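You operate a simulated robot arm through the tools that you are given. There is no shell and no other tool. Be economical: measure what you need, move in short steps, check, and stop when the job is done.

You are at the controls of a simulated robot arm. One attempt, no reset.

TASK
Slide the grey block along the press end of the pink table until it stands next to the red paddle grip.
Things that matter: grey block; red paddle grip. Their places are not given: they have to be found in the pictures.

It is judged by the outcome, as a careful person would: the job done as asked, and still so three seconds after it is handed in. It fails if anything else is knocked over, pushed out of place, dropped, spilled or broken.

THE ROBOT
A 7-joint arm with a two-finger parallel gripper, fixed in place. Base frame: the origin is at the foot of the arm, x ahead of it, y to its left, z up; the work surface is at about z = 0.82. Units: m, rad, N and s.
With the tool pointing down near the work surface it reaches from about 0.3 to 0.7 m from the base axis. Its first joint turns from -1.152 to 1.152 rad. Payload 1.57 kg.
Tool frame: the origin (TCP) lies between the finger pads and is the grasp point; the fingertips stand 0.03 m ahead of it; z points along the fingers, y is the line along which they close. The gripper opens to 0.11 m. The fingers are 0.024 m wide and 0.012 m thick; the gripper's body (0.048 by 0.112 m) begins 0.078 m behind the TCP.
Orientation is that of the tool frame in the base frame, as a unit quaternion [w, x, y, z]. With the fingers straight down and closing along the base's y, the tool's x points along the base's -x, its y along +y and its z along -z.

THE INTERFACE
- The arm moves only by the tool step_arm. Its arguments are lists of equal length, an entry for each row: "dp": the shift along the tool's x, y, z in units of 400 mm (1.0 is 400 mm), a list of three; "rotation": the turn, a rotation vector about the tool's x, y, z in units of 120 degrees (1.0 is 120 degrees), a list of three; "fingers": the opening, from 0 (shut) to 1 (fully open). In form: {"dp": [[x, y, z], ...], "rotation": [[wx, wy, wz], ...], "fingers": [fingers, ...]}. A call has 1 to 12 rows; each row is the pose to reach, as a shift and turn from the pose commanded when the call began, along the tool's axes at that moment. A call with a number of a shift or a turn outside -1 to 1 is refused whole. A row lasts 0.2 s, in which the tool goes at most 0.05 m and 0.15 rad; a call with a longer step from one row to the next is refused whole, and so is a gripper value outside its range. A pose out of reach is approached as far as the arm can. The call stops where the force on the tool passes 40 N (or 10 N more than at its start, if that is more) or the arm is blocked; 0.2 s more then pass. The fingers move at their own pace (about 0.108 m/s each) and stop on an object; they squeeze with about 40 N. The grip force told is the motor's: it shows also when the fingers shut on nothing. Time passes only in rows, and 0.2 s behind the last, so rows that repeat a pose let the fingers close. It gives the time, the measured TCP pose, the force on the tool (base axes), the opening and the grip force at its end, in the units of the frame above (readings bear some noise).
- Cameras (640 x 400 px; columns grow to the right, rows downward): "scene" is fixed at [0.1478, -0.3798, 1.4055]; the picture's right is [0.90, -0.44, 0.00], its down [-0.24, -0.51, -0.83] and it looks along [0.36, 0.74, -0.56] (base axes); focal length 326 px, centre (320, 200). "wrist" rides on the gripper at [-0.036, 0, -0.08] in the tool frame; the picture's right is [0.00, -1.00, 0.00], its down [0.97, 0.00, -0.24] and it looks along [0.24, 0.00, 0.97] (tool axes); focal length 218 px, centre (320, 200).
- grab_frame(camera): a new picture of that camera. The clock stands still meanwhile.
- point_at(camera, pixels): there is no depth. For up to 12 entries [column, row, z] of the newest picture of that camera ("zoom" is the newest enlarged one), the place [x, y] in the base frame at which the ray of that pixel passes the height z, good to about 0.002 m. The clock stands still meanwhile.
- close_up(camera, box): a new picture of the part [left, top, right, bottom] of that camera's present view, enlarged. The clock stands still meanwhile.
- finish_job(): hands the job in; it is judged then, once.

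Keep the steps short. Do not move on a guess: measure, check each grasp and each placing, and mend mistakes. In all there are 60 turns and 22 pictures (those below and enlarged ones count). Leave the gripper open and the arm clear of the work at the hand-in unless told otherwise, and finish with a single line.

The tools are called after "Emit:" as name(argument=value, ...) on one line, values as JSON. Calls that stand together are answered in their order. step_arm: Moves the arm, as the interface text tells. Its arguments: {"type":"object","properties":{"dp":{"type":"array"},"rotation":{"type":"array"},"fingers":{"type":"array"}},"required":["dp","rotation","fingers"]} The other tools are called the same way: grab_frame (camera) takes a picture; point_at (camera, pixels) gives the place at which the rays of pixels pass given heights; close_up (camera, box) takes an enlarged picture of a part of a camera's view; finish_job () hands the job in.

At the start:

```text
time: 0.0
ee_pos: [0.3369, 0.1546, 1.0128]
tool_rot: [0.0, 0.0, 1.0, 0.0]
wrist_force: [-0.3, 0.6, -0.7]
width: 0.1101
grip_force: 0.0
```

scene: 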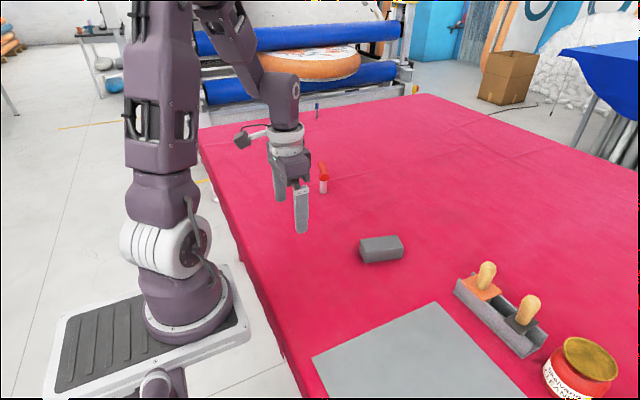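
wrist: 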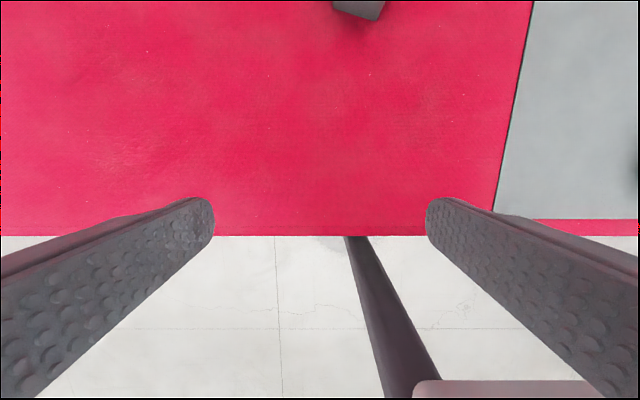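

I see a grey block near (381,249) and a small red and white thing near (323,178). I'll enlarge both before measuring.

Emit:
close_up(camera="scene", box=[260, 90, 420, 190])

Emit:
close_up(camera="scene", box=[280, 160, 440, 280])

```text
4.00 times, centred on (340, 140) of scene
```

zoom: 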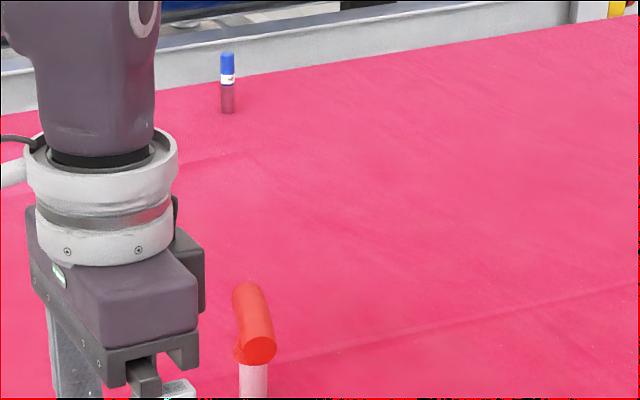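

```text
3.33 times, centred on (360, 220) of scene
```

zoom: 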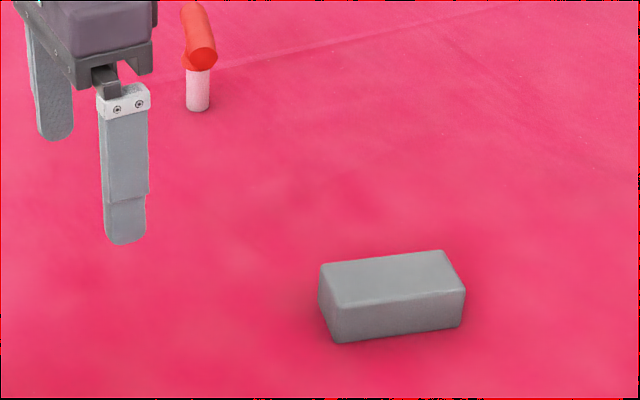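

The red handle on a white post is the grip, and the grey block is clear. Measuring from the enlarged picture: block base corners (335,342), (463,326), top corners, and the post's base (198,109) and red part.

Emit:
point_at(camera="zoom", pixels=[[335, 342, 0.82], [463, 326, 0.82], [320, 305, 0.82], [333, 306, 0.86], [465, 290, 0.86], [443, 252, 0.86], [320, 265, 0.86], [187, 107, 0.82], [209, 107, 0.82], [198, 111, 0.82], [200, 55, 0.88], [190, 8, 0.88]])

```text
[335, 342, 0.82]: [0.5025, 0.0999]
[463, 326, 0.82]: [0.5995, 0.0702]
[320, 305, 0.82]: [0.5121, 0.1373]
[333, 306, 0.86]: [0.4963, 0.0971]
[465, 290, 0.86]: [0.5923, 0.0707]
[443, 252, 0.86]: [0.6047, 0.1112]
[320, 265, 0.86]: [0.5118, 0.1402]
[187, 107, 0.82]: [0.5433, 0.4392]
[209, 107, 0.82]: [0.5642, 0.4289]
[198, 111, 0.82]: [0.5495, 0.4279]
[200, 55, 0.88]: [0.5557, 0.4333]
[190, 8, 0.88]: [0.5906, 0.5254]
```

The block centre is near (0.555, 0.105), about 0.10 × 0.043 m, with its long axis about -17°. The post is near (0.555, 0.435). I'll move high over the gap to look down at the grip's shape.

Emit:
step_arm(dp=[[-0.068, 0.06, -0.02], [-0.136, 0.12, -0.04], [-0.204, 0.18, -0.06], [-0.272, 0.24, -0.08], [-0.34, 0.3, -0.1], [-0.408, 0.3625, -0.1]], rotation=[[0, 0, 0], [0, 0, 0], [0, 0, 0], [0, 0, 0], [0, 0, 0], [0, 0, 0]], fingers=[1, 1, 1, 1, 1, 1])

Emit:
grab_frame(camera="wrist")

Emit:
grab_frame(camera="scene")

```text
time: 1.4
ee_pos: [0.5018, 0.2986, 1.051]
tool_rot: [0.001, 0.0, 1.0, 0.0]
wrist_force: [0.0, 0.8, -0.5]
width: 0.11
grip_force: 0.0
```

```text
17 pictures are left
```

wrist: 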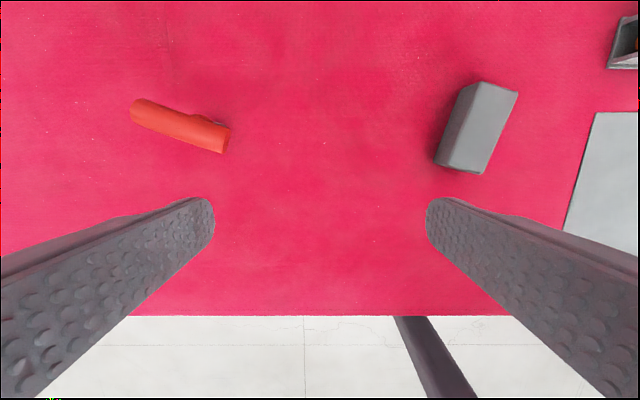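

```text
16 pictures are left
```

scene: 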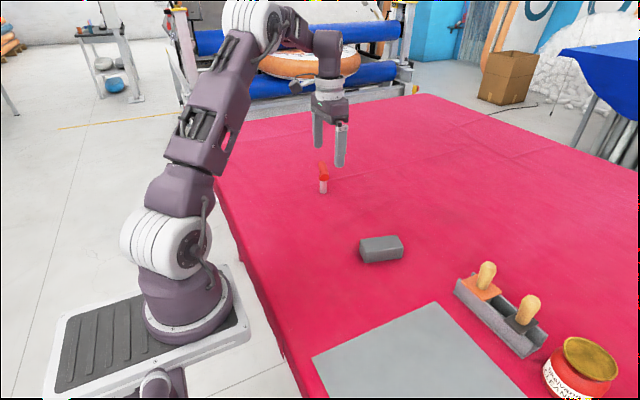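

Grip handle runs from (225,138) to (138,110) in the wrist picture; block's top at (478,127). I'll measure these, with several heights to triangulate the handle against the scene view.

Emit:
point_at(camera="wrist", pixels=[[227, 140, 0.87], [227, 140, 0.9], [138, 112, 0.87], [138, 112, 0.9], [477, 82, 0.858], [517, 92, 0.858], [482, 174, 0.858], [446, 164, 0.858], [436, 163, 0.82], [210, 117, 0.82], [222, 153, 0.87], [230, 126, 0.87]])

Emit:
close_up(camera="scene", box=[292, 155, 356, 195])

```text
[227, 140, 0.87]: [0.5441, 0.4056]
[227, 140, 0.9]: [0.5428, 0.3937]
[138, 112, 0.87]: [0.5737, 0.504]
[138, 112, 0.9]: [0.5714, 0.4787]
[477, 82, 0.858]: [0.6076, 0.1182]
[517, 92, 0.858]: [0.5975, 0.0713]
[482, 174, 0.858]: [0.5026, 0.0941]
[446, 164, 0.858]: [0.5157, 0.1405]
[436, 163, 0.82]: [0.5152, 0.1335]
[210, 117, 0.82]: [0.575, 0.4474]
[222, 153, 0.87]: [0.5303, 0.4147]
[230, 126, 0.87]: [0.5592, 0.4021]
```

```text
10.00 times, centred on (324, 175) of scene
```

zoom: 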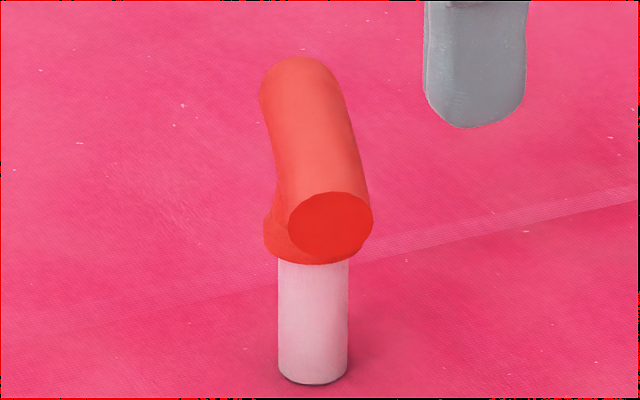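

The handle is a horizontal red cylinder on a collar and slim post. I'll triangulate its near end (330,223) and far end in the zoom.

Emit:
point_at(camera="zoom", pixels=[[330, 223, 0.85], [330, 223, 0.87], [330, 223, 0.89], [330, 223, 0.91], [300, 58, 0.89], [300, 58, 0.91], [313, 375, 0.82], [280, 370, 0.82], [347, 370, 0.82]])

```text
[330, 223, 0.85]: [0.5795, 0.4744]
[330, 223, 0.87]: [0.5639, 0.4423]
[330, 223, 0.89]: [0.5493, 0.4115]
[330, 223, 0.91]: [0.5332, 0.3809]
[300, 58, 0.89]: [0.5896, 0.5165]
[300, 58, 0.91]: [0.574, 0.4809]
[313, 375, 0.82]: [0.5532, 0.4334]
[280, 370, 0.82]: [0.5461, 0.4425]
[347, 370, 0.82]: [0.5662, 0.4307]
```

Handle axis is at z ≈ 0.897 (top ≈ 0.91), post about (0.556, 0.438) with radius 0.011. The block centre is (0.556, 0.106), long axis about -14°, 0.096 × 0.048, top about 0.858. The plan is to grip it across its width, slide it along the table toward -x then +y, and stop it end-on about 12 mm from the post. First I'll hover over the block turned by 14°.

Emit:
step_arm(dp=[[-0.0225, -0.08, 0.0], [-0.045, -0.16, 0.0], [-0.0675, -0.24, 0.05], [-0.09, -0.32, 0.1], [-0.1125, -0.4, 0.15], [-0.135, -0.4815, 0.2], [-0.135, -0.4815, 0.25]], rotation=[[0, 0, 0.03], [0, 0, 0.06], [0, 0, 0.09], [0, 0, 0.117], [0, 0, 0.117], [0, 0, 0.117], [0, 0, 0.117]], fingers=[1, 1, 1, 1, 1, 1, 1])

Emit:
grab_frame(camera="wrist")

```text
time: 3.0
ee_pos: [0.554, 0.1064, 0.9536]
tool_rot: [0.0, 0.121, 0.993, 0.0]
wrist_force: [-0.4, -0.4, -0.4]
width: 0.1098
grip_force: 0.0
```

```text
14 pictures are left
```

wrist: 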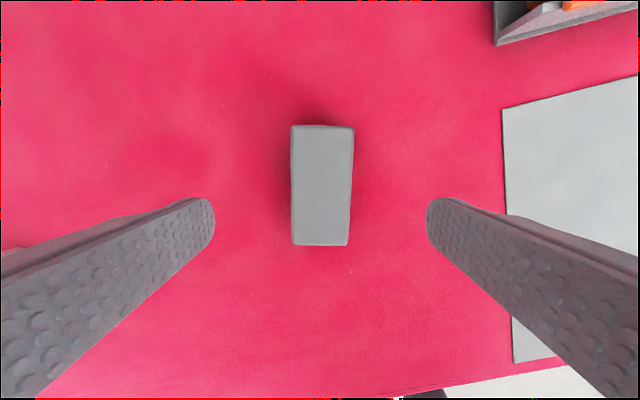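

The block (292–354, 125–245) is between the fingers and square to them. I'll check its corners once more before going down.

Emit:
point_at(camera="wrist", pixels=[[292, 126, 0.858], [354, 128, 0.858], [349, 246, 0.858], [293, 245, 0.858]])

```text
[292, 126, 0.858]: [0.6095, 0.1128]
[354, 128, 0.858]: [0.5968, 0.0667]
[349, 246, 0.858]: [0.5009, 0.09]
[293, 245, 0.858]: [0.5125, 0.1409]
```

Centre (0.555, 0.103), which fits. Lowering open until the tips are about 5 mm off the table, straddling the block.

Emit:
step_arm(dp=[[0, -0.006, 0.08], [0, -0.006, 0.15], [0, -0.006, 0.2], [0, -0.006, 0.23], [0, -0.006, 0.245]], rotation=[[0, 0, 0], [0, 0, 0], [0, 0, 0], [0, 0, 0], [0, 0, 0]], fingers=[1, 1, 1, 1, 1])

```text
time: 4.2
ee_pos: [0.5537, 0.1046, 0.8546]
tool_rot: [0.0, 0.122, 0.993, 0.001]
wrist_force: [0.4, 0.9, -0.4]
width: 0.1098
grip_force: 0.0
```

No contact at z 0.8546. Now closing the fingers on the block in place.

Emit:
step_arm(dp=[[0, 0, 0], [0, 0, 0], [0, 0, 0], [0, 0, 0]], rotation=[[0, 0, 0], [0, 0, 0], [0, 0, 0], [0, 0, 0]], fingers=[0.3, 0.3, 0.3, 0.3])

```text
time: 5.2
ee_pos: [0.5524, 0.1041, 0.8555]
tool_rot: [0.0, 0.123, 0.992, 0.0]
wrist_force: [-0.5, -0.5, 0.2]
width: 0.0498
grip_force: 40.0
```

Gripped: opening 0.050, 40 N. Sliding it flat on the table to about (0.46, 0.28), keeping away from the grip.

Emit:
step_arm(dp=[[0.0415, 0.046, 0], [0.083, 0.0925, 0], [0.1245, 0.139, 0], [0.166, 0.185, 0], [0.2075, 0.231, 0], [0.249, 0.2775, 0], [0.2905, 0.324, 0], [0.332, 0.37, 0]], rotation=[[0, 0, 0], [0, 0, 0], [0, 0, 0], [0, 0, 0], [0, 0, 0], [0, 0, 0], [0, 0, 0], [0, 0, 0]], fingers=[0.3, 0.3, 0.3, 0.3, 0.3, 0.3, 0.3, 0.3])

Emit:
grab_frame(camera="scene")

Emit:
grab_frame(camera="wrist")

```text
time: 7.0
ee_pos: [0.4599, 0.2804, 0.8558]
tool_rot: [0.0, 0.123, 0.992, 0.0]
wrist_force: [-0.6, 0.3, -0.4]
width: 0.0495
grip_force: 39.6
```

```text
13 pictures are left
```

scene: 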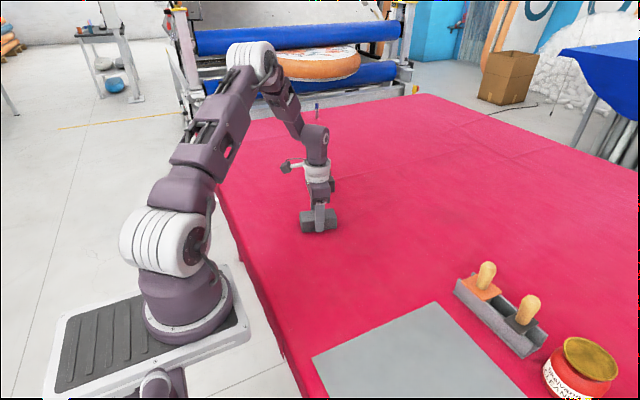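

```text
12 pictures are left
```

wrist: 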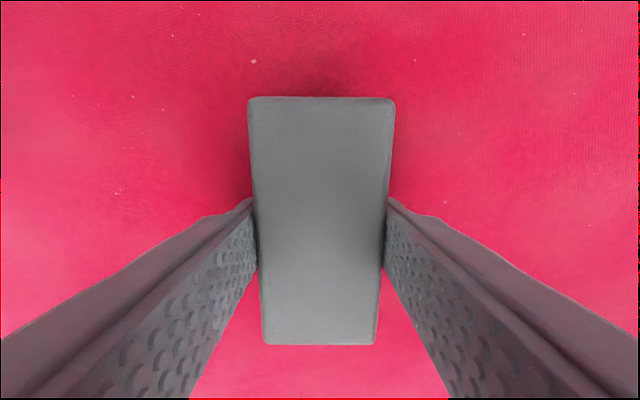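

The block moves flat with the gripper and nothing else is disturbed. Next slide to about (0.452, 0.463), block's front end staying about 4 cm short of the post.

Emit:
step_arm(dp=[[0.016, 0.055, 0], [0.0325, 0.11, 0], [0.049, 0.165, 0], [0.065, 0.22, 0], [0.081, 0.274, 0], [0.0975, 0.329, 0], [0.114, 0.384, 0], [0.13, 0.439, 0]], rotation=[[0, 0, 0], [0, 0, 0], [0, 0, 0], [0, 0, 0], [0, 0, 0], [0, 0, 0], [0, 0, 0], [0, 0, 0]], fingers=[0.3, 0.3, 0.3, 0.3, 0.3, 0.3, 0.3, 0.3])

Emit:
grab_frame(camera="wrist")

Emit:
close_up(camera="scene", box=[256, 130, 384, 210])

```text
time: 8.8
ee_pos: [0.4534, 0.4615, 0.8553]
tool_rot: [0.001, 0.122, 0.992, -0.001]
wrist_force: [-1.0, -9.3, 10.1]
width: 0.0496
grip_force: 39.7
```

```text
11 pictures are left
```

wrist: 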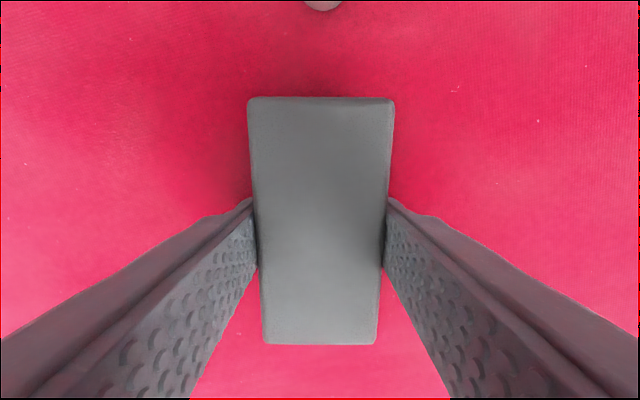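

```text
5.00 times, centred on (320, 170) of scene
```

zoom: 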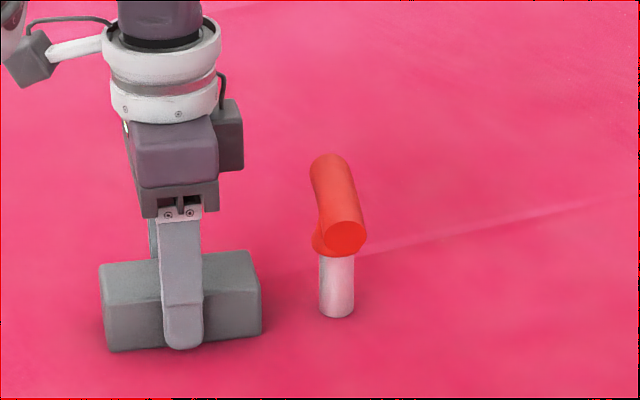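

The post's base shows at the top of the wrist picture (323,10), straight ahead of the block. The force is now about -9 N in y and +10 N in z, which I'll watch. I'll measure the remaining gap.

Emit:
point_at(camera="wrist", pixels=[[323, 11, 0.82], [306, 5, 0.82], [341, 5, 0.82], [320, 97, 0.858], [320, 345, 0.858]])

Emit:
point_at(camera="zoom", pixels=[[262, 333, 0.82], [320, 312, 0.82], [354, 310, 0.82], [337, 318, 0.82], [107, 351, 0.82]])

Emit:
step_arm(dp=[[0, 0, 0]], rotation=[[0, 0, 0]], fingers=[0.3])

```text
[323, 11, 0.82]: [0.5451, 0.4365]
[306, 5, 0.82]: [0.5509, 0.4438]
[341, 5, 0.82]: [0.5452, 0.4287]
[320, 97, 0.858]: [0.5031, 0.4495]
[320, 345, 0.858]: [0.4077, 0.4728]
```

```text
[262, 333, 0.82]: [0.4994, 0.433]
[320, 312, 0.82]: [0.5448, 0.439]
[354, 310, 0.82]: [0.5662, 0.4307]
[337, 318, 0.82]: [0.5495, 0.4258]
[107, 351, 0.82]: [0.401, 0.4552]
```

```text
time: 9.2
ee_pos: [0.4527, 0.4616, 0.8559]
tool_rot: [0.002, 0.123, 0.992, 0.0]
wrist_force: [-0.7, -10.1, 14.0]
width: 0.0497
grip_force: 40.7
```

The gap to the post is about 44 mm. A steady push of -10 N in y and +14 N in z suggests the block is dragging on something like a cloth unevenness, so I'll ease back 4 mm in y first and read the force again.

Emit:
step_arm(dp=[[0, -0.005, 0], [0, -0.01, 0], [0, -0.01, 0]], rotation=[[0, 0, 0], [0, 0, 0], [0, 0, 0]], fingers=[0.3, 0.3, 0.3])

```text
time: 10.0
ee_pos: [0.4513, 0.4592, 0.8549]
tool_rot: [0.0, 0.122, 0.993, 0.001]
wrist_force: [0.3, 6.3, 7.2]
width: 0.0496
grip_force: 39.9
```

The force simply changed sign: it is sliding friction, with the block lightly pressed on the table. I'll ease 1 mm of press off and slide it 22 mm toward the post, then check.

Emit:
step_arm(dp=[[0, 0, -0.002], [-0.014, 0, -0.002], [-0.028, 0, -0.002], [-0.042, 0, -0.002], [-0.055, 0, -0.002], [-0.055, 0, -0.002]], rotation=[[0, 0, 0], [0, 0, 0], [0, 0, 0], [0, 0, 0], [0, 0, 0], [0, 0, 0]], fingers=[0.3, 0.3, 0.3, 0.3, 0.3, 0.3])

Emit:
close_up(camera="scene", box=[256, 130, 384, 210])

```text
time: 11.4
ee_pos: [0.4726, 0.4529, 0.8556]
tool_rot: [-0.001, 0.123, 0.992, 0.0]
wrist_force: [0.1, 0.3, -0.3]
width: 0.0493
grip_force: 40.0
```

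```text
5.00 times, centred on (320, 170) of scene
```

zoom: 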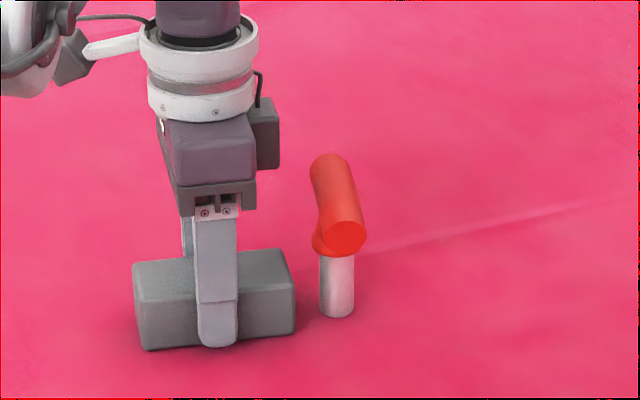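

Force is now near zero and the gap is about 22 mm. Ten millimetres more in short steps.

Emit:
step_arm(dp=[[-0.008, 0, 0], [-0.017, 0, 0], [-0.026, 0, 0], [-0.026, 0, 0]], rotation=[[0, 0, 0], [0, 0, 0], [0, 0, 0], [0, 0, 0]], fingers=[0.3, 0.3, 0.3, 0.3])

Emit:
close_up(camera="scene", box=[256, 130, 384, 210])

Emit:
grab_frame(camera="wrist")

```text
time: 12.4
ee_pos: [0.4833, 0.4503, 0.8551]
tool_rot: [0.0, 0.123, 0.992, 0.0]
wrist_force: [-1.0, -0.4, 0.3]
width: 0.0497
grip_force: 40.5
```

```text
5.00 times, centred on (320, 170) of scene
```

zoom: 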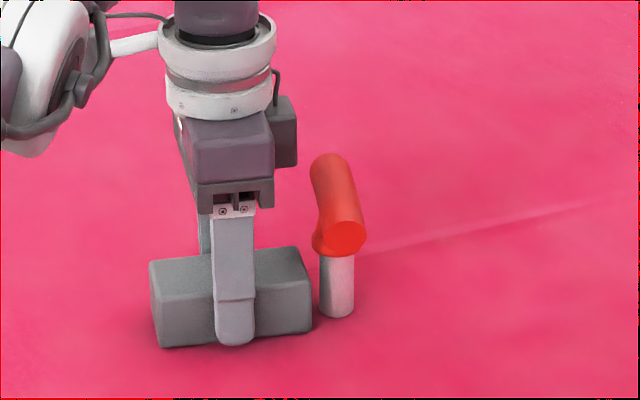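

```text
7 pictures are left
```

wrist: 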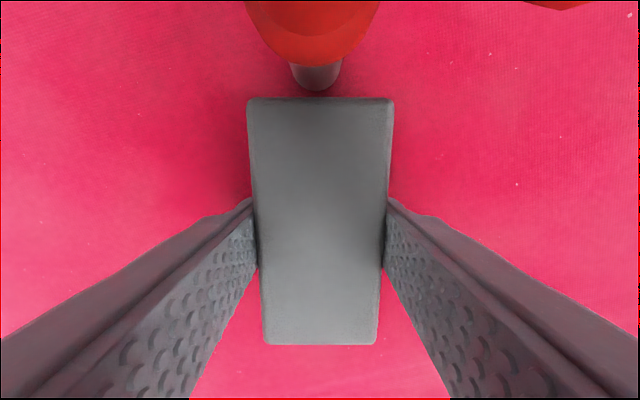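

The block stands end-on, straight in front of the post with about 12 mm of gap and untouched. I'll settle it 1 mm down and open the fingers.

Emit:
step_arm(dp=[[0, 0, 0.002], [0, 0, 0.002], [0, 0, 0.002], [0, 0, 0.002], [0, 0, 0.002]], rotation=[[0, 0, 0], [0, 0, 0], [0, 0, 0], [0, 0, 0], [0, 0, 0]], fingers=[0.3, 0.3, 1, 1, 1])

```text
time: 13.6
ee_pos: [0.4833, 0.4514, 0.8555]
tool_rot: [0.0, 0.123, 0.992, 0.0]
wrist_force: [1.1, -0.5, -1.1]
width: 0.11
grip_force: 0.0
```

Fingers are fully open. Rising straight up, then back toward the base clear of everything.

Emit:
step_arm(dp=[[0, 0, -0.05], [0, 0, -0.13], [0, 0, -0.23], [0, 0, -0.33], [0, 0, -0.42], [0.1, -0.05, -0.45], [0.2, -0.1, -0.45], [0.25, -0.2, -0.45], [0.25, -0.3, -0.45]], rotation=[[0, 0, 0], [0, 0, 0], [0, 0, 0], [0, 0, 0], [0, 0, 0], [0, 0, 0], [0, 0, 0], [0, 0, 0], [0, 0, 0]], fingers=[1, 1, 1, 1, 1, 1, 1, 1, 1])

Emit:
grab_frame(camera="scene")

Emit:
close_up(camera="scene", box=[256, 130, 384, 210])

```text
time: 15.6
ee_pos: [0.4545, 0.4374, 1.0568]
tool_rot: [-0.001, 0.123, 0.992, -0.004]
wrist_force: [0.1, 0.5, 0.5]
width: 0.1098
grip_force: 0.0
out of reach, approached as far as the arm can: row 5, 6, 7, 8, 9
```

```text
6 pictures are left
```

scene: 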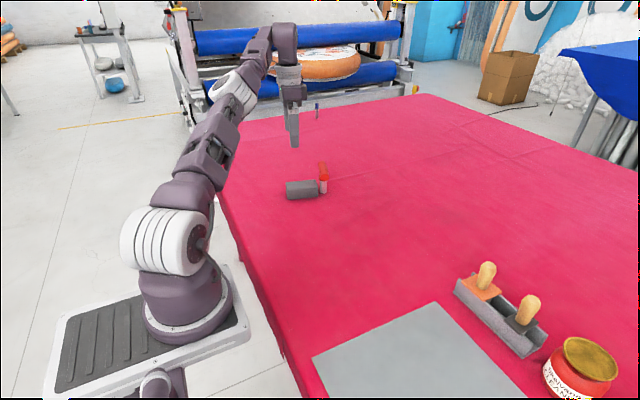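

```text
5.00 times, centred on (320, 170) of scene
```

zoom: 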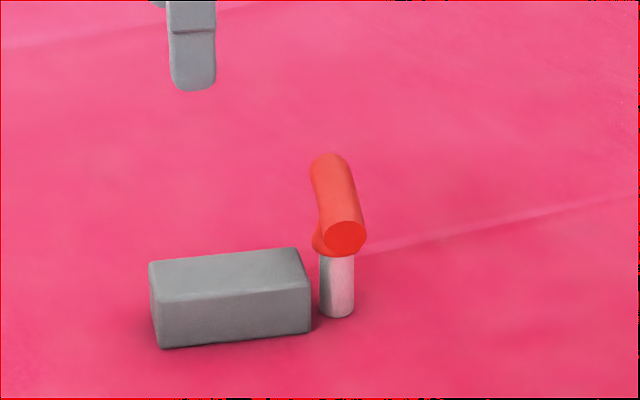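

The block stands next to the grip, the grip hasn't moved from where it was, and the arm is well clear above with the gripper open. Handing in.

Emit:
finish_job()

```text
The job is handed in.
```

The grey block was slid along the table and now stands about 12 mm from the red paddle grip; nothing else was disturbed, and the gripper is open and clear.
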